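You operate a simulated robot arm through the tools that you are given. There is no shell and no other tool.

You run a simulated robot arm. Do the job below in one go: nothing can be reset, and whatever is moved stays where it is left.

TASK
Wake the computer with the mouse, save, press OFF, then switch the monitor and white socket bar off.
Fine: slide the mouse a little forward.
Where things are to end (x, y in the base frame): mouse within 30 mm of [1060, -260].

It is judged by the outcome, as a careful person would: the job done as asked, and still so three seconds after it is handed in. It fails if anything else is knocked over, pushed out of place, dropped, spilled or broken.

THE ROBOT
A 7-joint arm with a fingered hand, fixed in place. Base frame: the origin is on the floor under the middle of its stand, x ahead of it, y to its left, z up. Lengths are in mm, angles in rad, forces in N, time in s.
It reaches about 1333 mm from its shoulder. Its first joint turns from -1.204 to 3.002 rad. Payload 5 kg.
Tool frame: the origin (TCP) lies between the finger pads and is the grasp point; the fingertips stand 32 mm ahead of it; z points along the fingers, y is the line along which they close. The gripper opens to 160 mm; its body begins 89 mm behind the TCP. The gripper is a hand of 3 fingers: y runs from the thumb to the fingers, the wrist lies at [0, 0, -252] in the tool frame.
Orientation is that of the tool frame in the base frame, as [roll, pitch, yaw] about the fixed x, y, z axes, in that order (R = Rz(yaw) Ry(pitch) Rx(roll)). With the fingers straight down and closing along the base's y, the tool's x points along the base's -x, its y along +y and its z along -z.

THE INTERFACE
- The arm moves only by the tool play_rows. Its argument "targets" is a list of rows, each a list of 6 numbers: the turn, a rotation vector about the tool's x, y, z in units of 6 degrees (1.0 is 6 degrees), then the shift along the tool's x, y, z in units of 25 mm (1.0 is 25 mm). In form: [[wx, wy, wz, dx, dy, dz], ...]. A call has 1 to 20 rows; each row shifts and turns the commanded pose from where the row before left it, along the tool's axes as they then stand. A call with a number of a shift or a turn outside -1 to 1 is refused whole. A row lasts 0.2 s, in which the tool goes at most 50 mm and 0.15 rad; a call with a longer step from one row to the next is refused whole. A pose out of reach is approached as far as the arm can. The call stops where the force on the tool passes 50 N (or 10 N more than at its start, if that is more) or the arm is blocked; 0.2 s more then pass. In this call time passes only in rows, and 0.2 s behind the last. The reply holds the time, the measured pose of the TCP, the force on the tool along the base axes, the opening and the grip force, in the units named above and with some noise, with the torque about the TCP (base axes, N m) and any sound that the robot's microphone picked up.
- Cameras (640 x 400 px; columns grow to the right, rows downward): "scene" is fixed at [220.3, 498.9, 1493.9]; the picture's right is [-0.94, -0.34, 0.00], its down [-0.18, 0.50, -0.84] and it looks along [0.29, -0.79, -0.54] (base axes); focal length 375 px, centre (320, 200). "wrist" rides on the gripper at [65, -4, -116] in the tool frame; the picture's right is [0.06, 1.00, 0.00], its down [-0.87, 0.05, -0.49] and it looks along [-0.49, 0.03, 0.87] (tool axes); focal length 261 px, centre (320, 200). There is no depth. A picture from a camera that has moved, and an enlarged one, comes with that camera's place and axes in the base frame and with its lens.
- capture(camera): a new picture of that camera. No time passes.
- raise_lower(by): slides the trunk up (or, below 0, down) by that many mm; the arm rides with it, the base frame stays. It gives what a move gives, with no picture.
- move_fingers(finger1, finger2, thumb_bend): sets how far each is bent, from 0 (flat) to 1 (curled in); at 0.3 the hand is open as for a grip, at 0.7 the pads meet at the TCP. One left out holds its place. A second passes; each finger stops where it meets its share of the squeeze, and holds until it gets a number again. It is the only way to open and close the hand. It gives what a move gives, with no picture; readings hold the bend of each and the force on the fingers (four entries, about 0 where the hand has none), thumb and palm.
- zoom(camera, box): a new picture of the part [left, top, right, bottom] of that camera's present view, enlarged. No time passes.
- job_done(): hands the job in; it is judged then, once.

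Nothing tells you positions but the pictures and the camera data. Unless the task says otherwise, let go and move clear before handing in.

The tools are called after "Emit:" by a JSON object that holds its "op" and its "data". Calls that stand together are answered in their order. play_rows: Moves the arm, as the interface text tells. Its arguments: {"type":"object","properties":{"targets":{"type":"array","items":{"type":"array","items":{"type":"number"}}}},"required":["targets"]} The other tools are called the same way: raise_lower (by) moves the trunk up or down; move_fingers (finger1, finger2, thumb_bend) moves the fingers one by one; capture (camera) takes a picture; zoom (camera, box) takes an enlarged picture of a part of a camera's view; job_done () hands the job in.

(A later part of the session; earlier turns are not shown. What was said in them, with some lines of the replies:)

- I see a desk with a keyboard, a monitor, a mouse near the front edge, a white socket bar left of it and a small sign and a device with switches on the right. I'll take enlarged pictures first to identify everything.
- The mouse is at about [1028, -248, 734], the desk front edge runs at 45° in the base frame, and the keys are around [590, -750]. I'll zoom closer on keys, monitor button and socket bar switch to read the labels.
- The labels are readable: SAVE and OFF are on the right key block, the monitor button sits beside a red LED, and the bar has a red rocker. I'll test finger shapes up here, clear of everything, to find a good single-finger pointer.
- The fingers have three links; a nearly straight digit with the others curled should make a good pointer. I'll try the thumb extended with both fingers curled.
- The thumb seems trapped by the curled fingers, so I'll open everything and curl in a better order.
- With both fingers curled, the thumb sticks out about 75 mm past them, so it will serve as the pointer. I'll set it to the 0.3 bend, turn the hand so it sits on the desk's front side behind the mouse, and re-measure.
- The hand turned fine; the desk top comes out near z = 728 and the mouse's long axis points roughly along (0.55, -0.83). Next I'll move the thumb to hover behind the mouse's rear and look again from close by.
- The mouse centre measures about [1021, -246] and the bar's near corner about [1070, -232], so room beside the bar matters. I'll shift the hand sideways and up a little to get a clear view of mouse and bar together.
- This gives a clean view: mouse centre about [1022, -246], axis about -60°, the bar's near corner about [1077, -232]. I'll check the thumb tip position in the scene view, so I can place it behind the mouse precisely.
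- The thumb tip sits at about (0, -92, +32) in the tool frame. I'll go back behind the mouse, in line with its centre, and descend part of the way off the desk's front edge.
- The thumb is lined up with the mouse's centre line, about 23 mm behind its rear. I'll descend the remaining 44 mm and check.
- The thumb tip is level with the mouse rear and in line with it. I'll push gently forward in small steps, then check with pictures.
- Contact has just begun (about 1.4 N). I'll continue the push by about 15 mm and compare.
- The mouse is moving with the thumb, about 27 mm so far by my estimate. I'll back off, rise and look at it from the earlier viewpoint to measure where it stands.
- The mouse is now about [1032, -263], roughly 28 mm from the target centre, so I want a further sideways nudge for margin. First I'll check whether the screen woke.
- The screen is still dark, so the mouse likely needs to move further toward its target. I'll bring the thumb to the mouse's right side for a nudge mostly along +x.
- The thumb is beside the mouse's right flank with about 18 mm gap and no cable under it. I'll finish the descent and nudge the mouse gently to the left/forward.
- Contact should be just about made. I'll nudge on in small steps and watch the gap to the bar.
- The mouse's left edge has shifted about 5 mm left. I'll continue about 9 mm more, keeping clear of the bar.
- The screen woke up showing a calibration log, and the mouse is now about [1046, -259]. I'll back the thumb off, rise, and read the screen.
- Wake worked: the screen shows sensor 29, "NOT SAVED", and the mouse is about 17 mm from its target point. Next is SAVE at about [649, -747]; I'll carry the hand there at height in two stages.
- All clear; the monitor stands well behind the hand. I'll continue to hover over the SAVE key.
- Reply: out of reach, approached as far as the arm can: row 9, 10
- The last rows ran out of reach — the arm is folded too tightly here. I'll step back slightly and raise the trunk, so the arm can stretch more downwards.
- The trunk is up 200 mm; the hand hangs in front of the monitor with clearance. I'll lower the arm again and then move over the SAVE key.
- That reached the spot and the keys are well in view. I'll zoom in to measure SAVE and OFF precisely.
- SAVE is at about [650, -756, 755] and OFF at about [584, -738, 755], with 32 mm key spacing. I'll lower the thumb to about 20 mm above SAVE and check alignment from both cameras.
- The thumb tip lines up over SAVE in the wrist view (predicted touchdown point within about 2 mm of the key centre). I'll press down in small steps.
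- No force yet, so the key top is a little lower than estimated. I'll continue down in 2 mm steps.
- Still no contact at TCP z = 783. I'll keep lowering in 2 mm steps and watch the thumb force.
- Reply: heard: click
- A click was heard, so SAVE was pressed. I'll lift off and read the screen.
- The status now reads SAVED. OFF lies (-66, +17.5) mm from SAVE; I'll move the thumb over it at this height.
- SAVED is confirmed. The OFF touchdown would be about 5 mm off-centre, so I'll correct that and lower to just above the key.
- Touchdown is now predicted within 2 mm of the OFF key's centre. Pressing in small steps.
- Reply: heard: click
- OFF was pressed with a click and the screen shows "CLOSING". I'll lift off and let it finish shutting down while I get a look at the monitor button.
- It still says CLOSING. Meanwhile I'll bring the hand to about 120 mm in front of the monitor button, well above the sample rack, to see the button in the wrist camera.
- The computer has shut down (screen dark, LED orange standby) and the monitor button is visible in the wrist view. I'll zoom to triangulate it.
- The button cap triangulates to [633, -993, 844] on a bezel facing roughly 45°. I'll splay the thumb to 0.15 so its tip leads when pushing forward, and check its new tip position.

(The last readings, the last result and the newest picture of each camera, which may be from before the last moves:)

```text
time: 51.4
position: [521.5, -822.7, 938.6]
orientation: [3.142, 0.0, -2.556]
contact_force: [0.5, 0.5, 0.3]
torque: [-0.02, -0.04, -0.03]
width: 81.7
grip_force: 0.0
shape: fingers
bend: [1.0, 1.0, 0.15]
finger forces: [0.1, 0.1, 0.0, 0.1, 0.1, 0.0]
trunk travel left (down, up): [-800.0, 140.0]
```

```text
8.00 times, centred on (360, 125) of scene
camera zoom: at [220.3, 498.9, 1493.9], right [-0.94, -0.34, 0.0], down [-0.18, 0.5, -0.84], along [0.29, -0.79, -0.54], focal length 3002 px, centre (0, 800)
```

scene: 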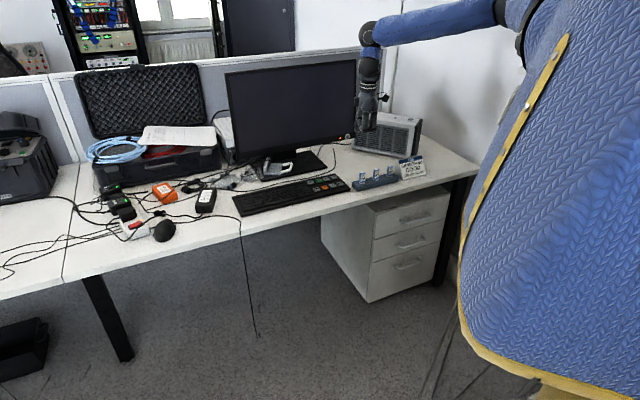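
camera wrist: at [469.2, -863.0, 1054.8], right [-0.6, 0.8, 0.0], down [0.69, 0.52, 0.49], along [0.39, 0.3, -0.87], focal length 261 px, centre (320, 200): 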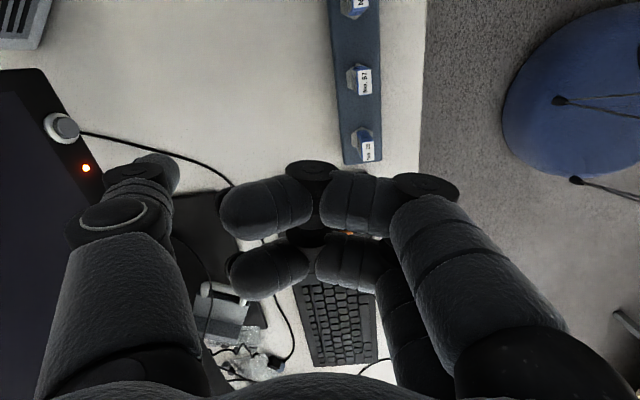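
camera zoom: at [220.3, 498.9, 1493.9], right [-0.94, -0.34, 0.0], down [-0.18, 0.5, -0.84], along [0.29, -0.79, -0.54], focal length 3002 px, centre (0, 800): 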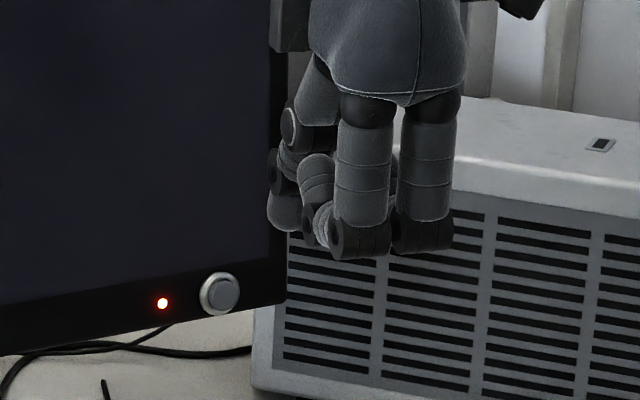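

The tip is at about (0, -108, +9) in the tool frame now. I'll bring it to 30 mm in front of the button at button height.

Emit:
{"op": "play_rows", "data": {"targets": [[0, 0, 0, 0.124, -0.709, 0], [0, 0, 0, 0.124, -0.709, 0], [0, 0, 0, 0.124, -0.709, 0], [0, 0, 0, 0, 0, 0.85], [0, 0, 0, 0, 0, 0.85], [0, 0, 0, 0, 0, 0.85], [0, 0, 0, 0, 0, 0.85]]}}

Emit:
{"op": "zoom", "data": {"camera": "wrist", "box": [0, 60, 240, 260]}}

Emit:
{"op": "zoom", "data": {"camera": "scene", "box": [320, 100, 400, 150]}}

Emit:
{"op": "capture", "data": {"camera": "scene"}}

```text
time: 53.0
position: [540.8, -872.2, 853.8]
orientation: [3.141, -0.001, -2.556]
contact_force: [0.3, -0.1, -0.1]
torque: [0.0, 0.0, -0.02]
width: 81.8
grip_force: 0.1
shape: fingers
bend: [1.0, 1.0, 0.15]
finger forces: [0.0, 0.1, 0.0, 0.0, 0.0, 0.0]
trunk travel left (down, up): [-800.0, 140.0]
```

```text
2.00 times, centred on (120, 160) of wrist
camera zoom: at [489.6, -911.4, 970.2], right [-0.6, 0.8, 0.0], down [0.7, 0.52, 0.49], along [0.39, 0.3, -0.87], focal length 521 px, centre (720, 280)
```

zoom: 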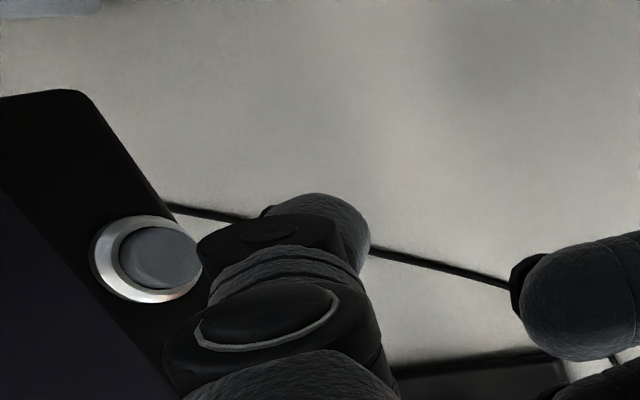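

```text
8.00 times, centred on (360, 125) of scene
camera zoom: at [220.3, 498.9, 1493.9], right [-0.94, -0.34, 0.0], down [-0.18, 0.5, -0.84], along [0.29, -0.79, -0.54], focal length 3002 px, centre (0, 800)
```

zoom: 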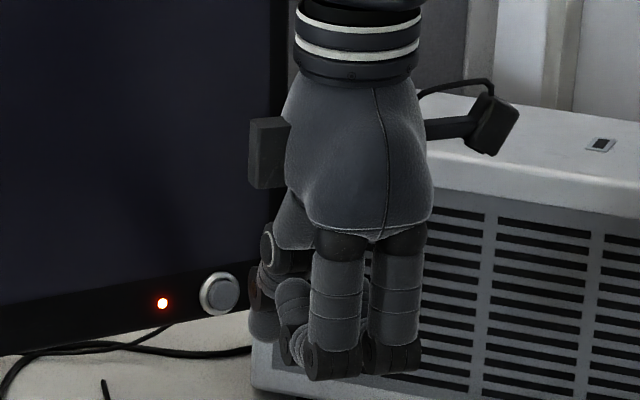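

```text
taken
```

scene: 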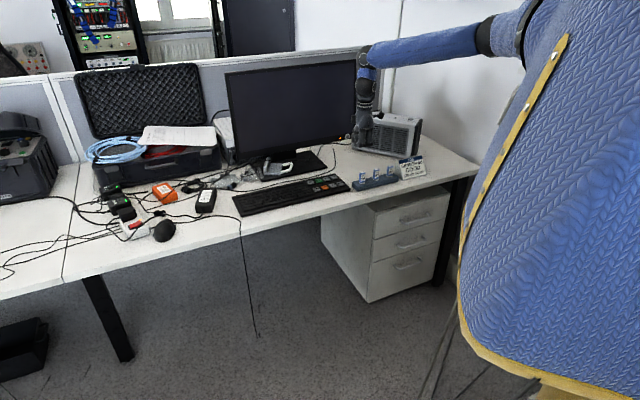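

Alignment with the button checks out in both views. I'll approach and press in small steps.

Emit:
{"op": "play_rows", "data": {"targets": [[0, 0, 0, -0.061, -0.314, 0], [0, 0, 0, -0.061, -0.314, 0], [0, 0, 0, -0.061, -0.314, 0], [0, 0, 0, -0.015, -0.079, 0], [0, 0, 0, -0.015, -0.079, 0], [0, 0, 0, -0.015, -0.079, 0]]}}

Emit:
{"op": "zoom", "data": {"camera": "scene", "box": [320, 100, 400, 150]}}

Emit:
{"op": "zoom", "data": {"camera": "wrist", "box": [0, 60, 240, 260]}}

```text
time: 54.4
position: [563.8, -892.4, 854.5]
orientation: [3.141, 0.0, -2.558]
contact_force: [0.6, 0.0, -0.4]
torque: [0.02, 0.01, -0.03]
width: 81.9
grip_force: 0.0
shape: fingers
bend: [1.0, 1.0, 0.15]
finger forces: [0.0, 0.0, 0.0, 0.1, 0.1, 0.0]
trunk travel left (down, up): [-800.0, 140.0]
```

```text
8.00 times, centred on (360, 125) of scene
camera zoom: at [220.3, 498.9, 1493.9], right [-0.94, -0.34, 0.0], down [-0.18, 0.5, -0.84], along [0.29, -0.79, -0.54], focal length 3002 px, centre (0, 800)
```

zoom: 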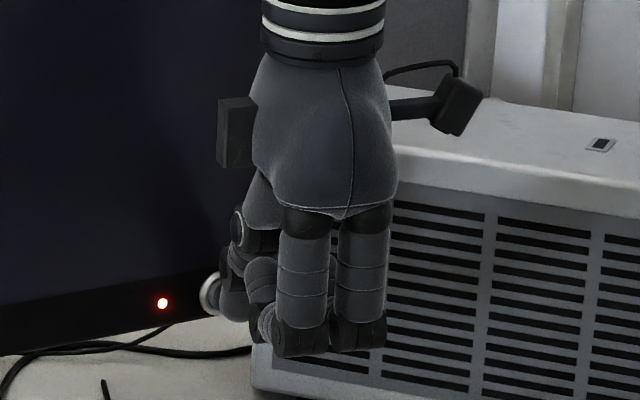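

```text
2.00 times, centred on (120, 160) of wrist
camera zoom: at [512.0, -932.8, 970.2], right [-0.6, 0.8, 0.0], down [0.7, 0.52, 0.49], along [0.39, 0.3, -0.87], focal length 521 px, centre (720, 280)
```

zoom: 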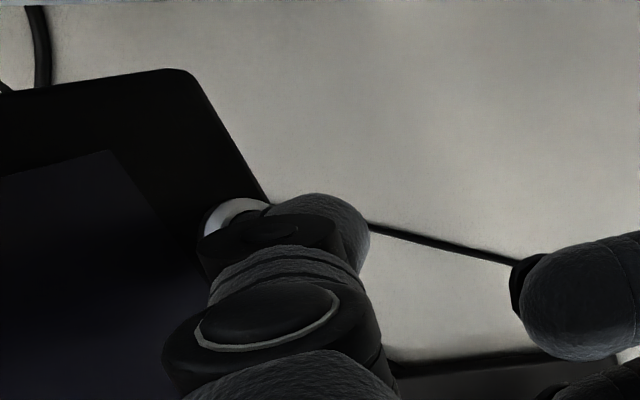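

Almost touching. I'll continue in 2 mm steps.

Emit:
{"op": "play_rows", "data": {"targets": [[0, 0, 0, -0.015, -0.079, 0], [0, 0, 0, -0.015, -0.079, 0], [0, 0, 0, -0.015, -0.079, 0]]}}

Emit:
{"op": "zoom", "data": {"camera": "scene", "box": [320, 100, 400, 150]}}

```text
time: 55.2
position: [567.5, -896.9, 853.8]
orientation: [3.141, 0.002, -2.557]
contact_force: [-0.6, 1.9, 1.8]
torque: [-0.04, -0.02, -0.01]
width: 81.5
grip_force: 0.9
shape: fingers
bend: [1.0, 1.0, 0.16]
finger forces: [0.1, 0.0, 0.0, 0.1, 2.0, 0.0]
trunk travel left (down, up): [-800.0, 140.0]
heard: click
```

```text
8.00 times, centred on (360, 125) of scene
camera zoom: at [220.3, 498.9, 1493.9], right [-0.94, -0.34, 0.0], down [-0.18, 0.5, -0.84], along [0.29, -0.79, -0.54], focal length 3002 px, centre (0, 800)
```

zoom: 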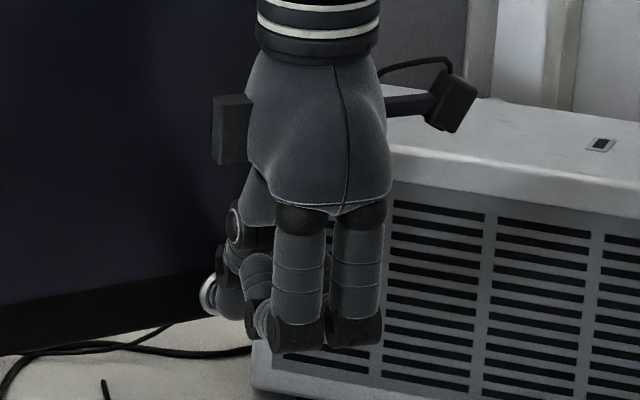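

Click heard and the monitor LED is out. I'll withdraw straight back, then rise.

Emit:
{"op": "play_rows", "data": {"targets": [[0, 0, 0, 0.048, 0.245, 0], [0, 0, 0, 0.095, 0.491, 0], [0, 0, 0, 0.095, 0.491, 0], [0, 0, 0, 0.095, 0.491, 0], [0, 0, 0, 0.095, 0.491, 0], [0, 0, 0, 0.095, 0.491, 0], [0, 0, 0, 0, 0, -0.9], [0, 0, 0, 0, 0, -0.9], [0, 0, 0, 0, 0, -0.9], [0, 0, 0, 0, 0, -0.9], [0, 0, 0, 0, 0, -0.9], [0, 0, 0, 0, 0, -0.9]]}}

Emit:
{"op": "capture", "data": {"camera": "scene"}}

Emit:
{"op": "zoom", "data": {"camera": "scene", "box": [320, 100, 400, 150]}}

Emit:
{"op": "zoom", "data": {"camera": "scene", "box": [120, 205, 176, 240]}}

```text
time: 57.8
position: [519.5, -845.9, 990.1]
orientation: [-3.141, 0.001, -2.556]
contact_force: [0.1, -0.4, -0.9]
torque: [-0.01, 0.0, 0.01]
width: 81.7
grip_force: 0.1
shape: fingers
bend: [1.0, 1.0, 0.15]
finger forces: [0.0, 0.0, 0.0, 0.0, 0.1, 0.0]
trunk travel left (down, up): [-800.0, 140.0]
```

```text
taken
```

scene: 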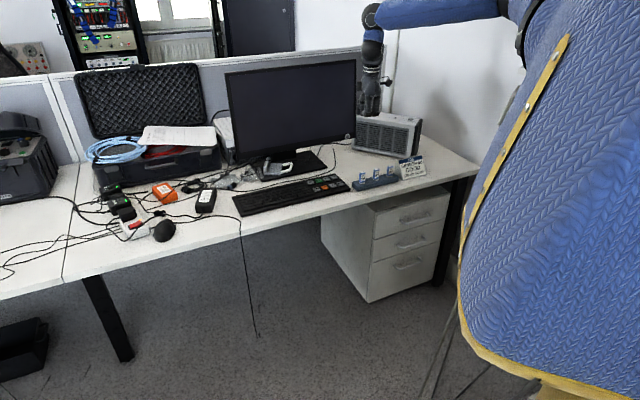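

```text
8.00 times, centred on (360, 125) of scene
camera zoom: at [220.3, 498.9, 1493.9], right [-0.94, -0.34, 0.0], down [-0.18, 0.5, -0.84], along [0.29, -0.79, -0.54], focal length 3002 px, centre (0, 800)
```

zoom: 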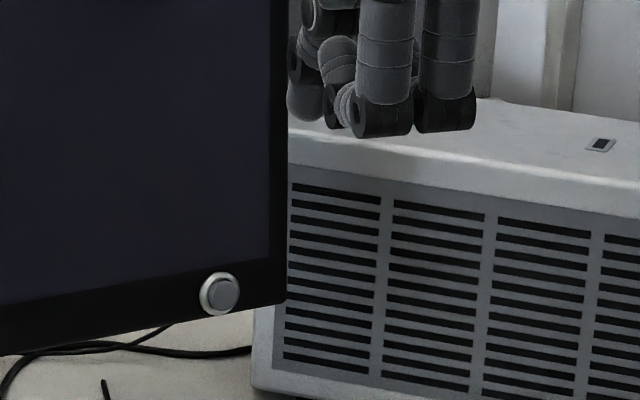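

```text
11.43 times, centred on (148, 222) of scene
camera zoom: at [220.3, 498.9, 1493.9], right [-0.94, -0.34, 0.0], down [-0.18, 0.5, -0.84], along [0.29, -0.79, -0.54], focal length 4288 px, centre (2286, -57)
```

zoom: 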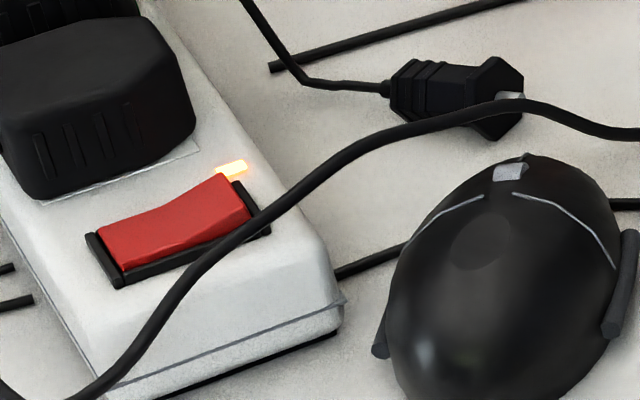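

The monitor is off. The bar's red rocker appears raised on its mouse-side end, next to the light. I'll re-bend the thumb to 0.3 and carry the hand back toward the bar at height.

Emit:
{"op": "move_fingers", "data": {"thumb_bend": 0.3}}

Emit:
{"op": "play_rows", "data": {"targets": [[0, 0, 0, -0.89, 0.335, 0], [0, 0, 0, -0.89, 0.335, 0], [0, 0, 0, -0.89, 0.335, 0], [0, 0, 0, -0.89, 0.335, 0], [0, 0, 0, -0.89, 0.335, 0], [0, 0, 0, -0.89, 0.335, 0], [0, 0, 0, -0.89, 0.335, 0], [0, 0, 0, -0.89, 0.335, 0], [0, 0, 0, -0.89, 0.335, 0], [0, 0, 0, -0.89, 0.335, 0], [0, 0, 0, -0.89, 0.335, 0], [0, 0, 0, -0.89, 0.335, 0], [0, 0, 0, -0.89, 0.335, 0], [0, 0, 0, -0.89, 0.335, 0], [0, 0, 0, -0.89, 0.335, 0], [0, 0, 0, -0.89, 0.335, 0], [0, 0, 0, -0.89, 0.335, 0], [0, 0, 0, -0.89, 0.335, 0]]}}

Emit:
{"op": "capture", "data": {"camera": "scene"}}

```text
time: 58.8
position: [520.1, -846.0, 988.8]
orientation: [-3.141, -0.001, -2.556]
contact_force: [0.8, 0.4, -0.4]
torque: [-0.02, -0.02, 0.03]
width: 74.6
grip_force: 0.1
shape: fingers
bend: [1.0, 1.0, 0.3]
finger forces: [0.1, 0.1, 0.0, 0.1, 0.0, 0.0]
trunk travel left (down, up): [-800.0, 140.0]
```

```text
time: 62.6
position: [770.2, -498.9, 989.8]
orientation: [-3.141, -0.001, -2.559]
contact_force: [-0.8, 0.9, -0.3]
torque: [0.01, 0.0, -0.01]
width: 74.3
grip_force: 0.0
shape: fingers
bend: [1.0, 1.0, 0.3]
finger forces: [0.0, 0.0, 0.0, 0.1, 0.0, 0.0]
trunk travel left (down, up): [-800.0, 140.0]
```

```text
taken
```

scene: 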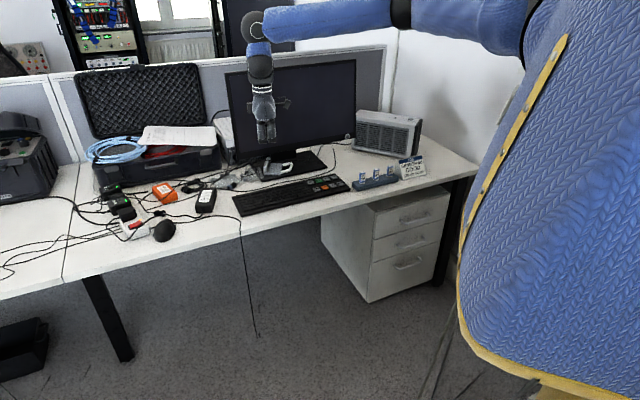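

The way is clear and the hand is halfway. I'll continue to the viewing position over the mouse and bar.

Emit:
{"op": "play_rows", "data": {"targets": [[0, 0, 0, -0.89, 0.335, 0], [0, 0, 0, -0.89, 0.335, 0], [0, 0, 0, -0.89, 0.335, 0], [0, 0, 0, -0.89, 0.335, 0], [0, 0, 0, -0.89, 0.335, 0], [0, 0, 0, -0.89, 0.335, 0], [0, 0, 0, -0.89, 0.335, 0], [0, 0, 0, -0.89, 0.335, 0], [0, 0, 0, -0.89, 0.335, 0], [0, 0, 0, -0.89, 0.335, 0], [0, 0, 0, -0.89, 0.335, 0], [0, 0, 0, -0.89, 0.335, 0], [0, 0, 0, -0.89, 0.335, 0], [0, 0, 0, -0.89, 0.335, 0], [0, 0, 0, -0.89, 0.335, 0], [0, 0, 0, -0.89, 0.335, 0], [0, 0, 0, -0.89, 0.335, 0], [0, 0, 0, -0.89, 0.335, 0]]}}

Emit:
{"op": "capture", "data": {"camera": "scene"}}

Emit:
{"op": "capture", "data": {"camera": "wrist"}}

Emit:
{"op": "zoom", "data": {"camera": "wrist", "box": [170, 20, 330, 180]}}

```text
time: 66.4
position: [1019.5, -153.3, 991.8]
orientation: [3.141, -0.002, -2.559]
contact_force: [1.0, 0.0, -0.5]
torque: [0.01, 0.04, 0.0]
width: 74.3
grip_force: 0.0
shape: fingers
bend: [1.0, 1.0, 0.3]
finger forces: [0.0, 0.0, 0.0, 0.0, 0.0, 0.1]
trunk travel left (down, up): [-800.0, 140.0]
```

```text
taken
```

scene: 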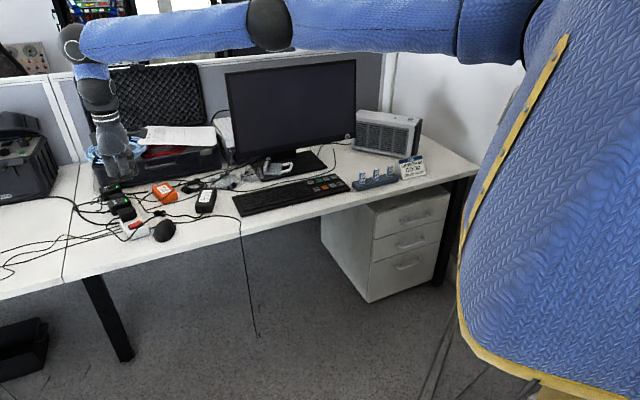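

```text
taken
camera wrist: at [967.2, -193.2, 1106.4], right [-0.6, 0.8, 0.0], down [0.7, 0.52, 0.49], along [0.39, 0.29, -0.87], focal length 261 px, centre (320, 200)
```

wrist: 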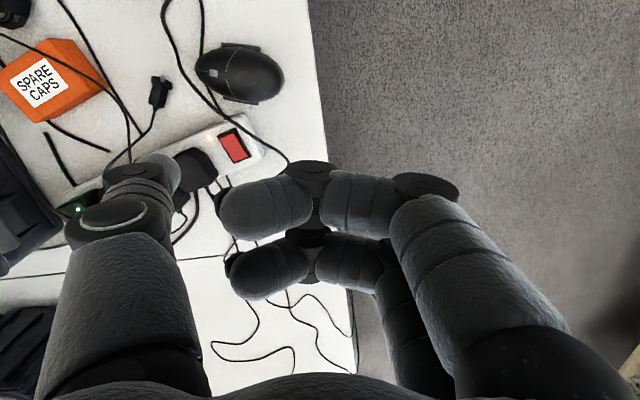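

```text
2.50 times, centred on (250, 100) of wrist
camera zoom: at [967.2, -193.2, 1106.4], right [-0.6, 0.8, 0.0], down [0.7, 0.52, 0.49], along [0.39, 0.29, -0.87], focal length 652 px, centre (495, 450)
```

zoom: 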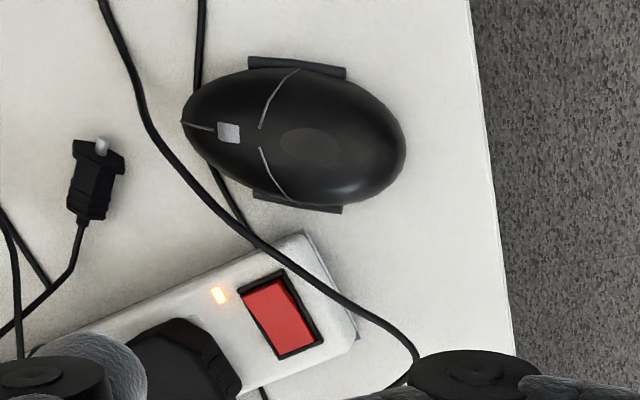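

The mouse sits at about [1046, -260], inside its zone. Now a closer look at the rocker to see which end is raised.

Emit:
{"op": "zoom", "data": {"camera": "wrist", "box": [210, 110, 274, 174]}}

Emit:
{"op": "zoom", "data": {"camera": "scene", "box": [124, 212, 148, 230]}}

```text
6.25 times, centred on (242, 142) of wrist
camera zoom: at [967.2, -193.2, 1106.4], right [-0.6, 0.8, 0.0], down [0.7, 0.52, 0.49], along [0.39, 0.29, -0.87], focal length 1629 px, centre (808, 562)
```

zoom: 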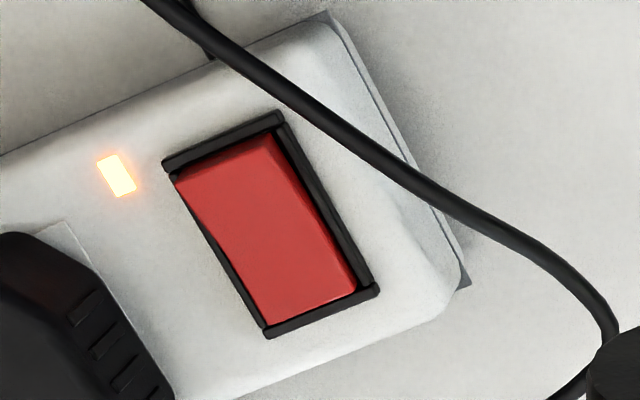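

```text
16.00 times, centred on (136, 221) of scene
camera zoom: at [220.3, 498.9, 1493.9], right [-0.94, -0.34, 0.0], down [-0.18, 0.5, -0.84], along [0.29, -0.79, -0.54], focal length 6004 px, centre (3264, -136)
```

zoom: 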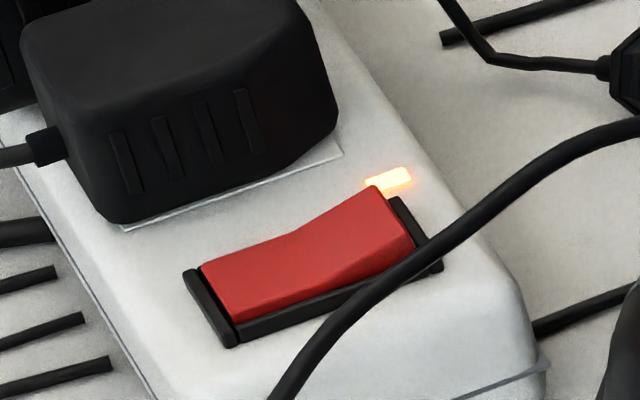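

The rocker's mouse-side end (by the light) stands proud, so that is the end to press; the crossing cable and the plug both leave room for the thumb. I'll move the tip over that end and lower it partway.

Emit:
{"op": "play_rows", "data": {"targets": [[0, 0, 0, -0.734, -0.438, 0], [0, 0, 0, -0.734, -0.438, 0], [0, 0, 0, 0, 0, 0.945], [0, 0, 0, 0, 0, 0.945], [0, 0, 0, 0, 0, 0.945], [0, 0, 0, 0, 0, 0.945], [0, 0, 0, 0, 0, 0.945], [0, 0, 0, 0, 0, 0.945]]}}

Emit:
{"op": "capture", "data": {"camera": "wrist"}}

Emit:
{"op": "zoom", "data": {"camera": "wrist", "box": [50, 60, 250, 240]}}

Emit:
{"op": "zoom", "data": {"camera": "scene", "box": [100, 170, 196, 236]}}

```text
time: 68.2
position: [1061.7, -151.9, 846.3]
orientation: [3.14, 0.0, -2.556]
contact_force: [0.3, 0.2, 0.8]
torque: [-0.02, 0.05, 0.02]
width: 74.3
grip_force: 0.0
shape: fingers
bend: [1.0, 1.0, 0.3]
finger forces: [0.1, 0.0, 0.0, 0.0, 0.0, 0.0]
trunk travel left (down, up): [-800.0, 140.0]
```

```text
taken
camera wrist: at [1010.1, -191.6, 962.9], right [-0.6, 0.8, 0.0], down [0.7, 0.52, 0.49], along [0.39, 0.3, -0.87], focal length 261 px, centre (320, 200)
```

wrist: 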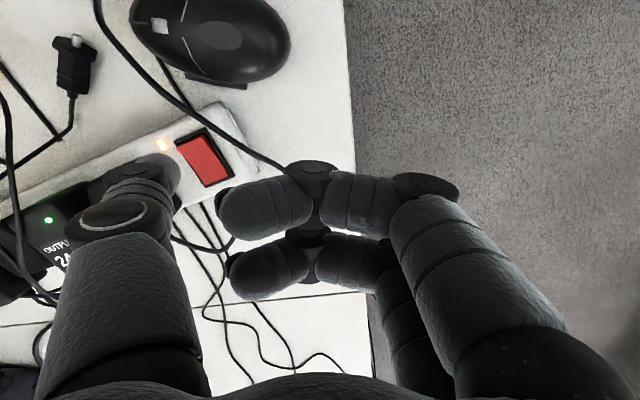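

```text
2.22 times, centred on (150, 150) of wrist
camera zoom: at [1010.1, -191.6, 962.9], right [-0.6, 0.8, 0.0], down [0.7, 0.52, 0.49], along [0.39, 0.3, -0.87], focal length 579 px, centre (698, 311)
```

zoom: 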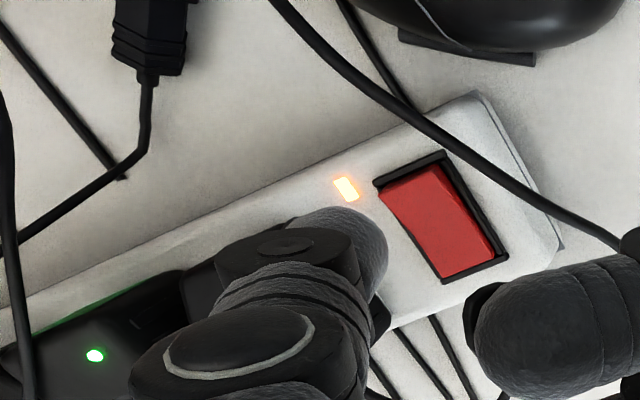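

```text
6.06 times, centred on (148, 203) of scene
camera zoom: at [220.3, 498.9, 1493.9], right [-0.94, -0.34, 0.0], down [-0.18, 0.5, -0.84], along [0.29, -0.79, -0.54], focal length 2274 px, centre (1362, 182)
```

zoom: 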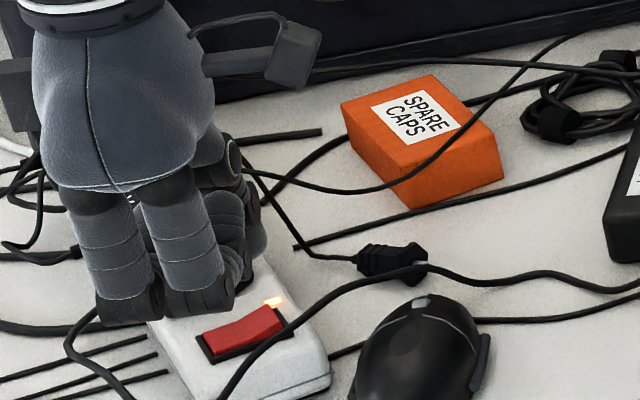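

The vertical path of the tip meets the rocker's raised end as planned. I'll descend to about 10 mm above it and check clearance to the plug.

Emit:
{"op": "play_rows", "data": {"targets": [[0, 0, 0, 0, 0, 0.5], [0, 0, 0, 0, 0, 0.5]]}}

Emit:
{"op": "zoom", "data": {"camera": "wrist", "box": [50, 60, 250, 240]}}

Emit:
{"op": "zoom", "data": {"camera": "scene", "box": [110, 190, 174, 236]}}

```text
time: 68.8
position: [1055.3, -148.7, 825.6]
orientation: [-3.141, -0.001, -2.558]
contact_force: [1.0, 0.3, 0.0]
torque: [-0.03, 0.01, -0.01]
width: 74.4
grip_force: 0.2
shape: fingers
bend: [1.0, 1.0, 0.3]
finger forces: [0.1, 0.0, 0.0, 0.1, 0.1, 0.0]
out of reach, approached as far as the arm can: row 1, 2
trunk travel left (down, up): [-800.0, 140.0]
```

```text
2.22 times, centred on (150, 150) of wrist
camera zoom: at [1003.7, -187.8, 940.3], right [-0.6, 0.8, 0.0], down [0.7, 0.52, 0.49], along [0.39, 0.3, -0.87], focal length 579 px, centre (698, 311)
```

zoom: 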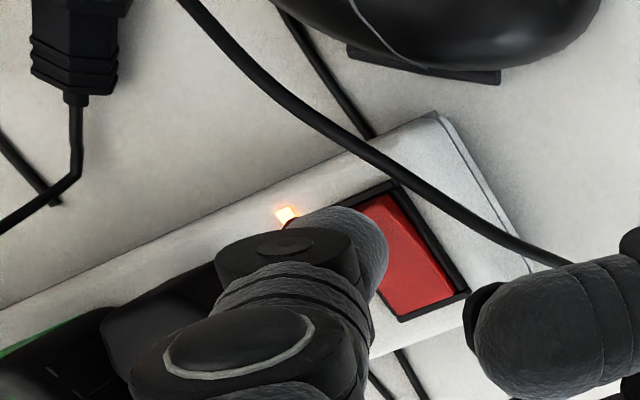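

```text
8.70 times, centred on (142, 213) of scene
camera zoom: at [220.3, 498.9, 1493.9], right [-0.94, -0.34, 0.0], down [-0.18, 0.5, -0.84], along [0.29, -0.79, -0.54], focal length 3263 px, centre (1868, 87)
```

zoom: 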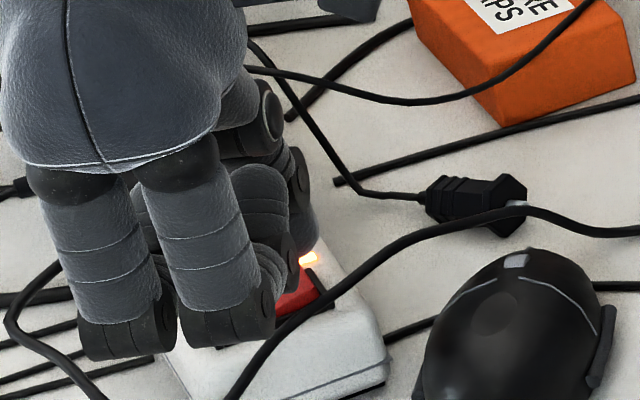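

The raised trunk now limits the downward reach here. I'll lift the hand clear, then lower the trunk and come back down.

Emit:
{"op": "play_rows", "data": {"targets": [[0, 0, 0, 0, 0, -0.9], [0, 0, 0, 0, 0, -0.9], [0, 0, 0, 0, 0, -0.9], [0, 0, 0, 0, 0, -0.9], [0, 0, 0, 0, 0, -0.9], [0, 0, 0, 0, 0, -0.9], [0, 0, 0, 0, 0, -0.9], [0, 0, 0, 0, 0, -0.9], [0, 0, 0, 0, 0, -0.9], [0, 0, 0, 0, 0, -0.9]]}}

```text
time: 71.0
position: [1056.0, -149.1, 1050.3]
orientation: [3.141, 0.0, -2.558]
contact_force: [0.1, 1.2, 0.4]
torque: [-0.01, -0.01, 0.0]
width: 74.4
grip_force: 0.0
shape: fingers
bend: [1.0, 1.0, 0.3]
finger forces: [0.1, 0.0, 0.0, 0.1, 0.0, 0.0]
trunk travel left (down, up): [-800.0, 140.0]
```

The hand is at z = 1050, clear of everything. Lowering the trunk by 150 mm brings it to about z = 900.

Emit:
{"op": "raise_lower", "data": {"by": -150}}

Emit:
{"op": "capture", "data": {"camera": "scene"}}

Emit:
{"op": "zoom", "data": {"camera": "wrist", "box": [50, 60, 250, 240]}}

```text
time: 72.7
position: [1055.5, -148.3, 900.8]
orientation: [-3.141, 0.002, -2.557]
contact_force: [0.2, 0.2, 0.2]
torque: [-0.03, -0.03, -0.07]
width: 74.2
grip_force: 0.0
shape: fingers
bend: [1.0, 1.0, 0.3]
finger forces: [0.0, 0.1, 0.1, 0.0, 0.0, 0.0]
trunk travel left (down, up): [-650.0, 290.0]
```

```text
taken
```

scene: 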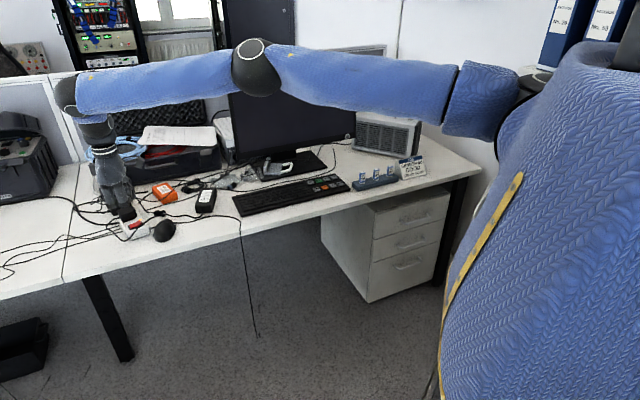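

```text
2.22 times, centred on (150, 150) of wrist
camera zoom: at [1003.6, -188.4, 1016.2], right [-0.6, 0.8, 0.0], down [0.69, 0.52, 0.49], along [0.39, 0.3, -0.87], focal length 579 px, centre (698, 311)
```

zoom: 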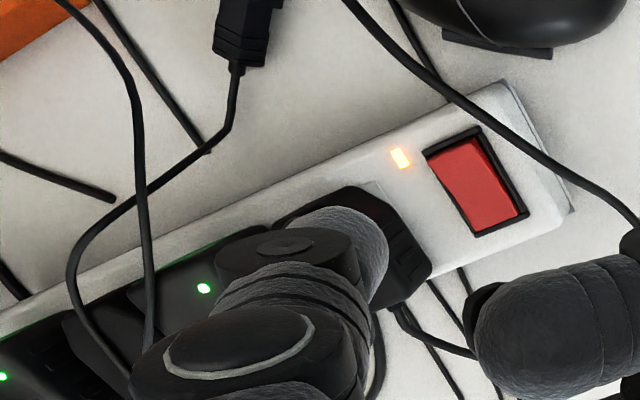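

With the trunk lower I can re-approach. I'll shift a few millimetres onto the raised end and descend to about 17 mm above it.

Emit:
{"op": "play_rows", "data": {"targets": [[0, 0, 0, -0.132, -0.216, 0], [0, 0, 0, 0, 0, 0.758], [0, 0, 0, 0, 0, 0.758], [0, 0, 0, 0, 0, 0.758], [0, 0, 0, 0, 0, 0.758]]}}

Emit:
{"op": "zoom", "data": {"camera": "wrist", "box": [50, 60, 250, 240]}}

Emit:
{"op": "zoom", "data": {"camera": "scene", "box": [110, 190, 174, 236]}}

```text
time: 73.9
position: [1061.9, -151.1, 824.1]
orientation: [-3.14, 0.001, -2.558]
contact_force: [-0.2, -0.4, 0.1]
torque: [0.0, -0.02, 0.03]
width: 74.3
grip_force: 0.0
shape: fingers
bend: [1.0, 1.0, 0.3]
finger forces: [0.0, 0.0, 0.1, 0.0, 0.0, 0.0]
trunk travel left (down, up): [-650.0, 290.0]
```

```text
2.22 times, centred on (150, 150) of wrist
camera zoom: at [1009.4, -191.7, 939.8], right [-0.6, 0.8, 0.0], down [0.7, 0.53, 0.49], along [0.39, 0.3, -0.87], focal length 579 px, centre (698, 311)
```

zoom: 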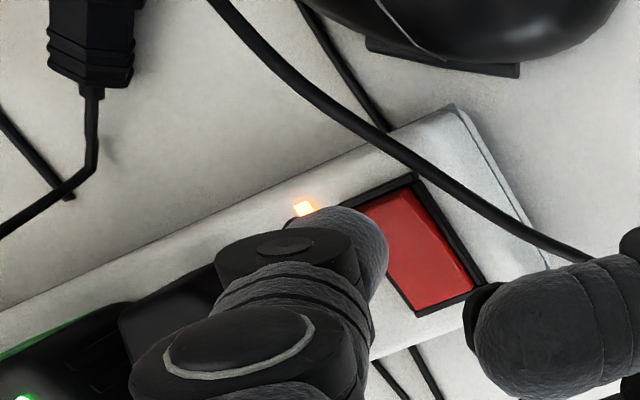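

```text
8.70 times, centred on (142, 213) of scene
camera zoom: at [220.3, 498.9, 1493.9], right [-0.94, -0.34, 0.0], down [-0.18, 0.5, -0.84], along [0.29, -0.79, -0.54], focal length 3263 px, centre (1868, 87)
```

zoom: 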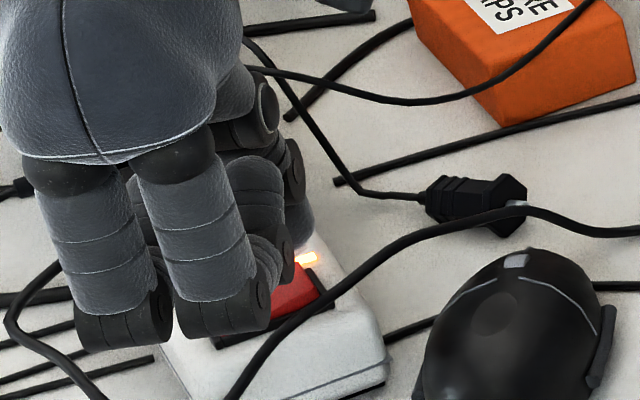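

The tip sits over the raised end. I'll press down in small steps and listen for the click.

Emit:
{"op": "play_rows", "data": {"targets": [[0, 0, 0, 0, 0, 0.3], [0, 0, 0, 0, 0, 0.2], [0, 0, 0, 0, 0, 0.1], [0, 0, 0, 0, 0, 0.08]]}}

Emit:
{"op": "zoom", "data": {"camera": "wrist", "box": [50, 60, 250, 240]}}

Emit:
{"op": "zoom", "data": {"camera": "scene", "box": [110, 190, 174, 236]}}

```text
time: 74.9
position: [1061.0, -152.2, 807.2]
orientation: [-3.14, 0.001, -2.557]
contact_force: [0.8, -0.1, 0.2]
torque: [-0.09, -0.06, 0.02]
width: 74.6
grip_force: 0.8
shape: fingers
bend: [1.0, 1.0, 0.3]
finger forces: [0.0, 0.0, 0.0, 0.0, 0.8, 0.0]
trunk travel left (down, up): [-650.0, 290.0]
```

```text
2.22 times, centred on (150, 150) of wrist
camera zoom: at [1009.1, -191.2, 923.3], right [-0.6, 0.8, 0.0], down [0.69, 0.53, 0.49], along [0.39, 0.3, -0.87], focal length 579 px, centre (698, 311)
```

zoom: 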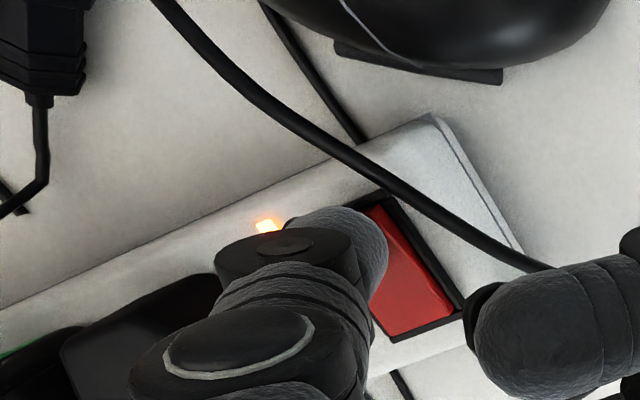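

```text
8.70 times, centred on (142, 213) of scene
camera zoom: at [220.3, 498.9, 1493.9], right [-0.94, -0.34, 0.0], down [-0.18, 0.5, -0.84], along [0.29, -0.79, -0.54], focal length 3263 px, centre (1868, 87)
```

zoom: 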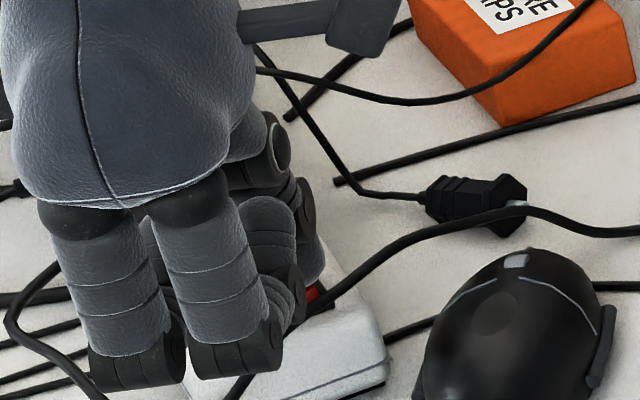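

Contact has begun (0.8 N on the thumb). Pressing further in 2 mm steps.

Emit:
{"op": "play_rows", "data": {"targets": [[0, 0, 0, 0, 0, 0.08], [0, 0, 0, 0, 0, 0.08]]}}

Emit:
{"op": "zoom", "data": {"camera": "wrist", "box": [50, 60, 250, 240]}}

```text
time: 75.5
position: [1060.2, -150.4, 802.5]
orientation: [3.141, 0.0, -2.557]
contact_force: [0.8, -0.6, 1.8]
torque: [-0.11, -0.06, 0.0]
width: 74.7
grip_force: 0.2
shape: fingers
bend: [1.0, 1.0, 0.3]
finger forces: [0.0, 0.1, 0.0, 0.0, 1.5, 0.0]
trunk travel left (down, up): [-650.0, 290.0]
```

```text
2.22 times, centred on (150, 150) of wrist
camera zoom: at [1008.5, -190.8, 919.7], right [-0.6, 0.8, 0.0], down [0.7, 0.52, 0.49], along [0.39, 0.3, -0.87], focal length 579 px, centre (698, 311)
```

zoom: 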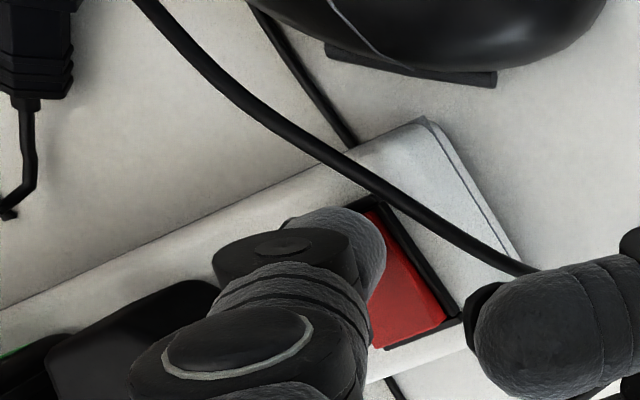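

The light is not visible now; I'll check the scene view for the switch state and adapter LEDs before pressing more.

Emit:
{"op": "zoom", "data": {"camera": "scene", "box": [90, 170, 186, 236]}}

Emit:
{"op": "capture", "data": {"camera": "wrist"}}

```text
6.06 times, centred on (138, 203) of scene
camera zoom: at [220.3, 498.9, 1493.9], right [-0.94, -0.34, 0.0], down [-0.18, 0.5, -0.84], along [0.29, -0.79, -0.54], focal length 2274 px, centre (1423, 182)
```

zoom: 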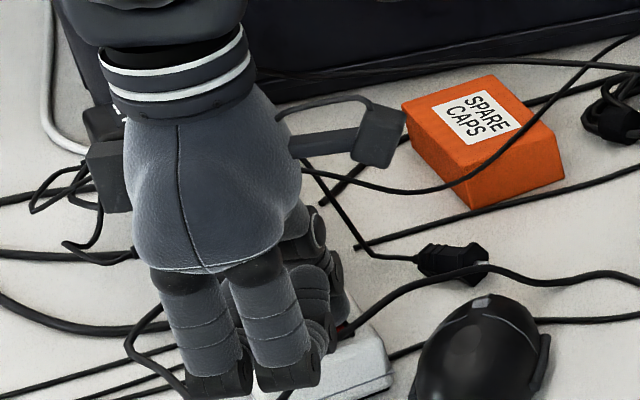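

```text
taken
camera wrist: at [1008.5, -190.8, 919.7], right [-0.6, 0.8, 0.0], down [0.7, 0.52, 0.49], along [0.39, 0.3, -0.87], focal length 261 px, centre (320, 200)
```

wrist: 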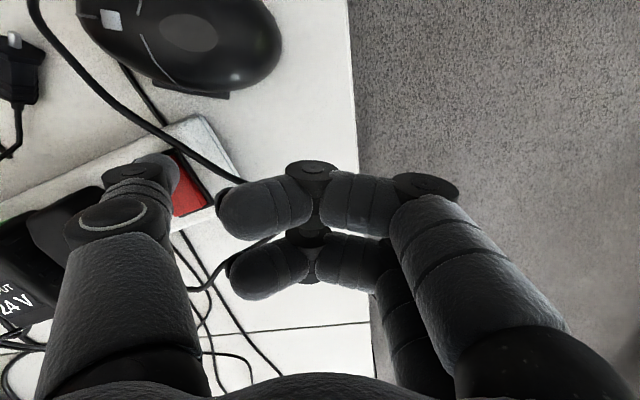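

I can't tell with the thumb in the way, so I'll lift off and look.

Emit:
{"op": "play_rows", "data": {"targets": [[0, 0, 0, 0, 0, -0.3], [0, 0, 0, 0, 0, -0.9], [0, 0, 0, 0, 0, -0.9], [0, 0, 0, 0, 0, -0.9], [0, 0, 0, 0, 0, -0.9]]}}

Emit:
{"op": "zoom", "data": {"camera": "wrist", "box": [50, 60, 250, 240]}}

Emit:
{"op": "zoom", "data": {"camera": "scene", "box": [90, 170, 186, 236]}}

```text
time: 76.7
position: [1061.2, -151.2, 900.9]
orientation: [-3.142, 0.0, -2.556]
contact_force: [0.1, 0.0, 0.3]
torque: [0.02, 0.0, 0.0]
width: 74.7
grip_force: 0.0
shape: fingers
bend: [1.0, 1.0, 0.3]
finger forces: [0.0, 0.0, 0.0, 0.0, 0.0, 0.0]
trunk travel left (down, up): [-650.0, 290.0]
```

```text
2.22 times, centred on (150, 150) of wrist
camera zoom: at [1008.3, -191.2, 1017.0], right [-0.6, 0.8, 0.0], down [0.7, 0.52, 0.49], along [0.39, 0.3, -0.87], focal length 579 px, centre (698, 311)
```

zoom: 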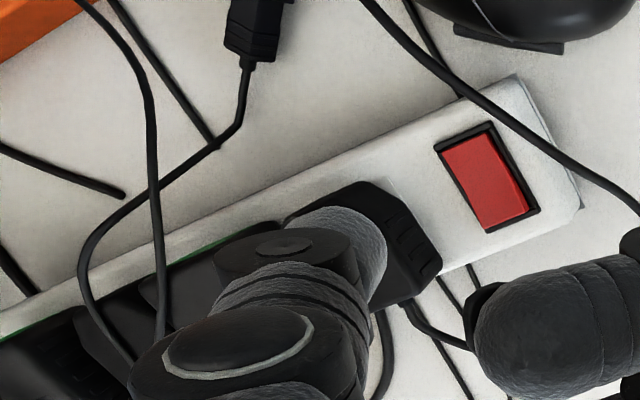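

```text
6.06 times, centred on (138, 203) of scene
camera zoom: at [220.3, 498.9, 1493.9], right [-0.94, -0.34, 0.0], down [-0.18, 0.5, -0.84], along [0.29, -0.79, -0.54], focal length 2274 px, centre (1423, 182)
```

zoom: 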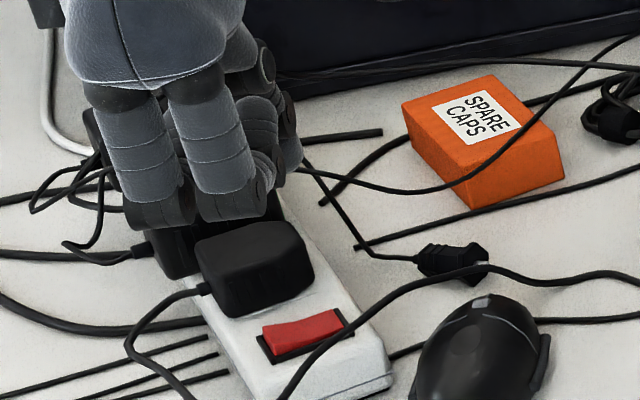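

The bar's light and the adapter LEDs are out, and the rocker has tipped over. I'll move the hand clear and do a final check of everything.

Emit:
{"op": "play_rows", "data": {"targets": [[0, 0, 0, 0, 0, -0.9], [0, 0, 0, 0, 0, -0.9], [0, 0, 0, 0, 0, -0.9], [0, 0, 0, 0.834, 0.552, -0.3], [0, 0, 0, 0.834, 0.552, -0.3], [0, 0, 0, 0.834, 0.552, -0.3], [0, 0, 0, 0.834, 0.552, -0.3], [0, 0, 0, 0.834, 0.552, -0.3], [0, 0, 0, 0.834, 0.552, -0.3], [0, 0, 0, 0.834, 0.552, -0.3], [0, 0, 0, 0.834, 0.552, -0.3], [0, 0, 0, 0.834, 0.552, -0.3], [0, 0, 0, 0.834, 0.552, -0.3], [0, 0, 0, 0.834, 0.552, -0.3], [0, 0, 0, 0.834, 0.552, -0.3]]}}

Emit:
{"op": "capture", "data": {"camera": "scene"}}

Emit:
{"op": "zoom", "data": {"camera": "scene", "box": [80, 165, 208, 245]}}

Emit:
{"op": "zoom", "data": {"camera": "scene", "box": [220, 60, 440, 210]}}

Emit:
{"op": "capture", "data": {"camera": "wrist"}}

```text
time: 79.9
position: [760.1, -152.1, 1058.3]
orientation: [3.141, 0.0, -2.558]
contact_force: [0.4, 0.6, -0.5]
torque: [0.02, -0.01, -0.02]
width: 74.4
grip_force: 0.1
shape: fingers
bend: [1.0, 1.0, 0.3]
finger forces: [0.1, 0.1, 0.0, 0.0, 0.1, 0.1]
trunk travel left (down, up): [-650.0, 290.0]
```

```text
taken
```

scene: 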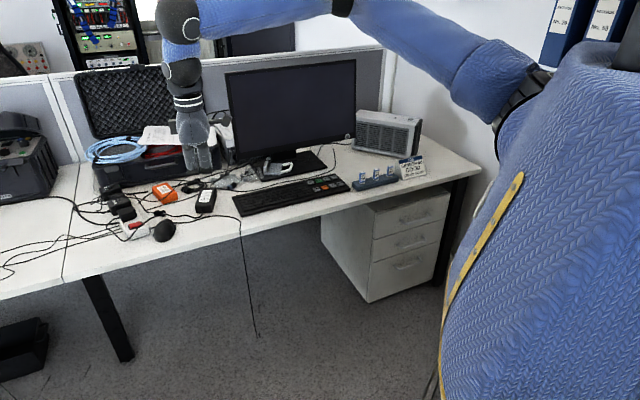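

```text
5.00 times, centred on (144, 205) of scene
camera zoom: at [220.3, 498.9, 1493.9], right [-0.94, -0.34, 0.0], down [-0.18, 0.5, -0.84], along [0.29, -0.79, -0.54], focal length 1876 px, centre (1200, 175)
```

zoom: 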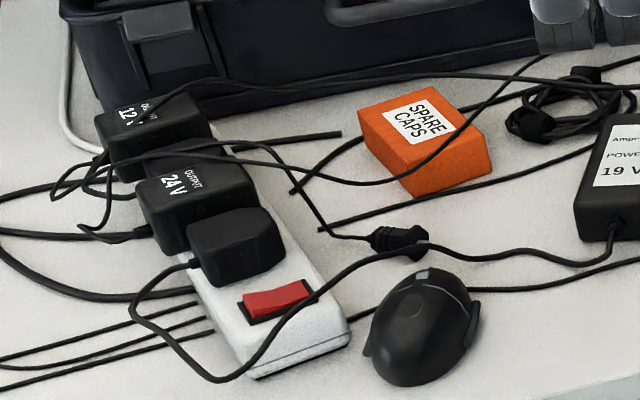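

```text
2.67 times, centred on (330, 135) of scene
camera zoom: at [220.3, 498.9, 1493.9], right [-0.94, -0.34, 0.0], down [-0.18, 0.5, -0.84], along [0.29, -0.79, -0.54], focal length 1001 px, centre (293, 373)
```

zoom: 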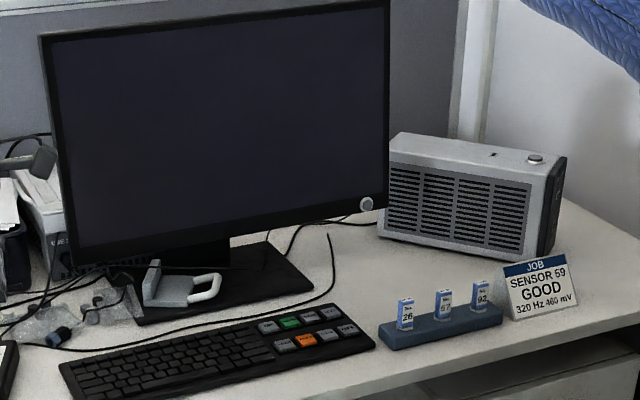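

```text
taken
camera wrist: at [708.2, -190.5, 1174.4], right [-0.6, 0.8, 0.0], down [0.69, 0.53, 0.49], along [0.39, 0.3, -0.87], focal length 261 px, centre (320, 200)
```

wrist: 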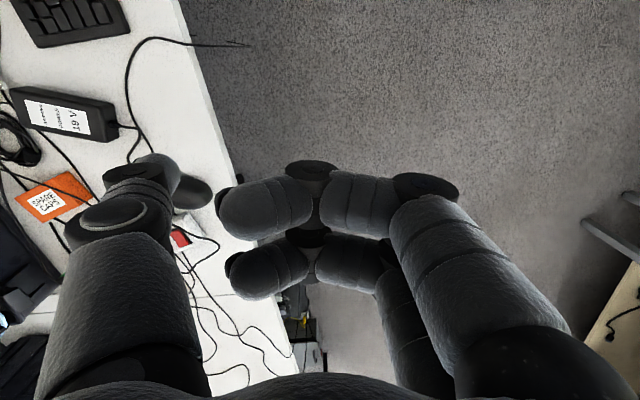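

Everything looks as asked. The mouse is about 15 mm from its target point, the log is saved and the computer has shut down. The monitor LED, bar light and adapter LEDs are all out, nothing else has moved, and the hand is clear. I'm handing the job in.

Emit:
{"op": "job_done", "data": {}}

```text
The job is handed in.
```

The whole sequence is done and handed in, and nothing else was knocked or moved.

- **Mouse:** it ended about 15 mm from [1060, -260], measured from the camera pictures, so inside the 30 mm limit. It took a forward push and then a nudge from the side, and the screen woke during the nudge.
- **Save:** I pressed SAVE and the screen status changed from "NOT SAVED" to "SAVED". The selected entry was sensor 29 (the job card on the desk says sensor 59). I left the selection as it was, since the task only asked to save.
- **OFF:** after I pressed OFF the screen showed "CLOSING", and I waited until it went dark before switching the monitor off.
- **Monitor:** its LED is out.
- **White socket bar:** the rocker has tipped over, and the bar's light and both adapter LEDs are out. The light on the grey box beside the monitor also went out, most likely because it runs off that bar.
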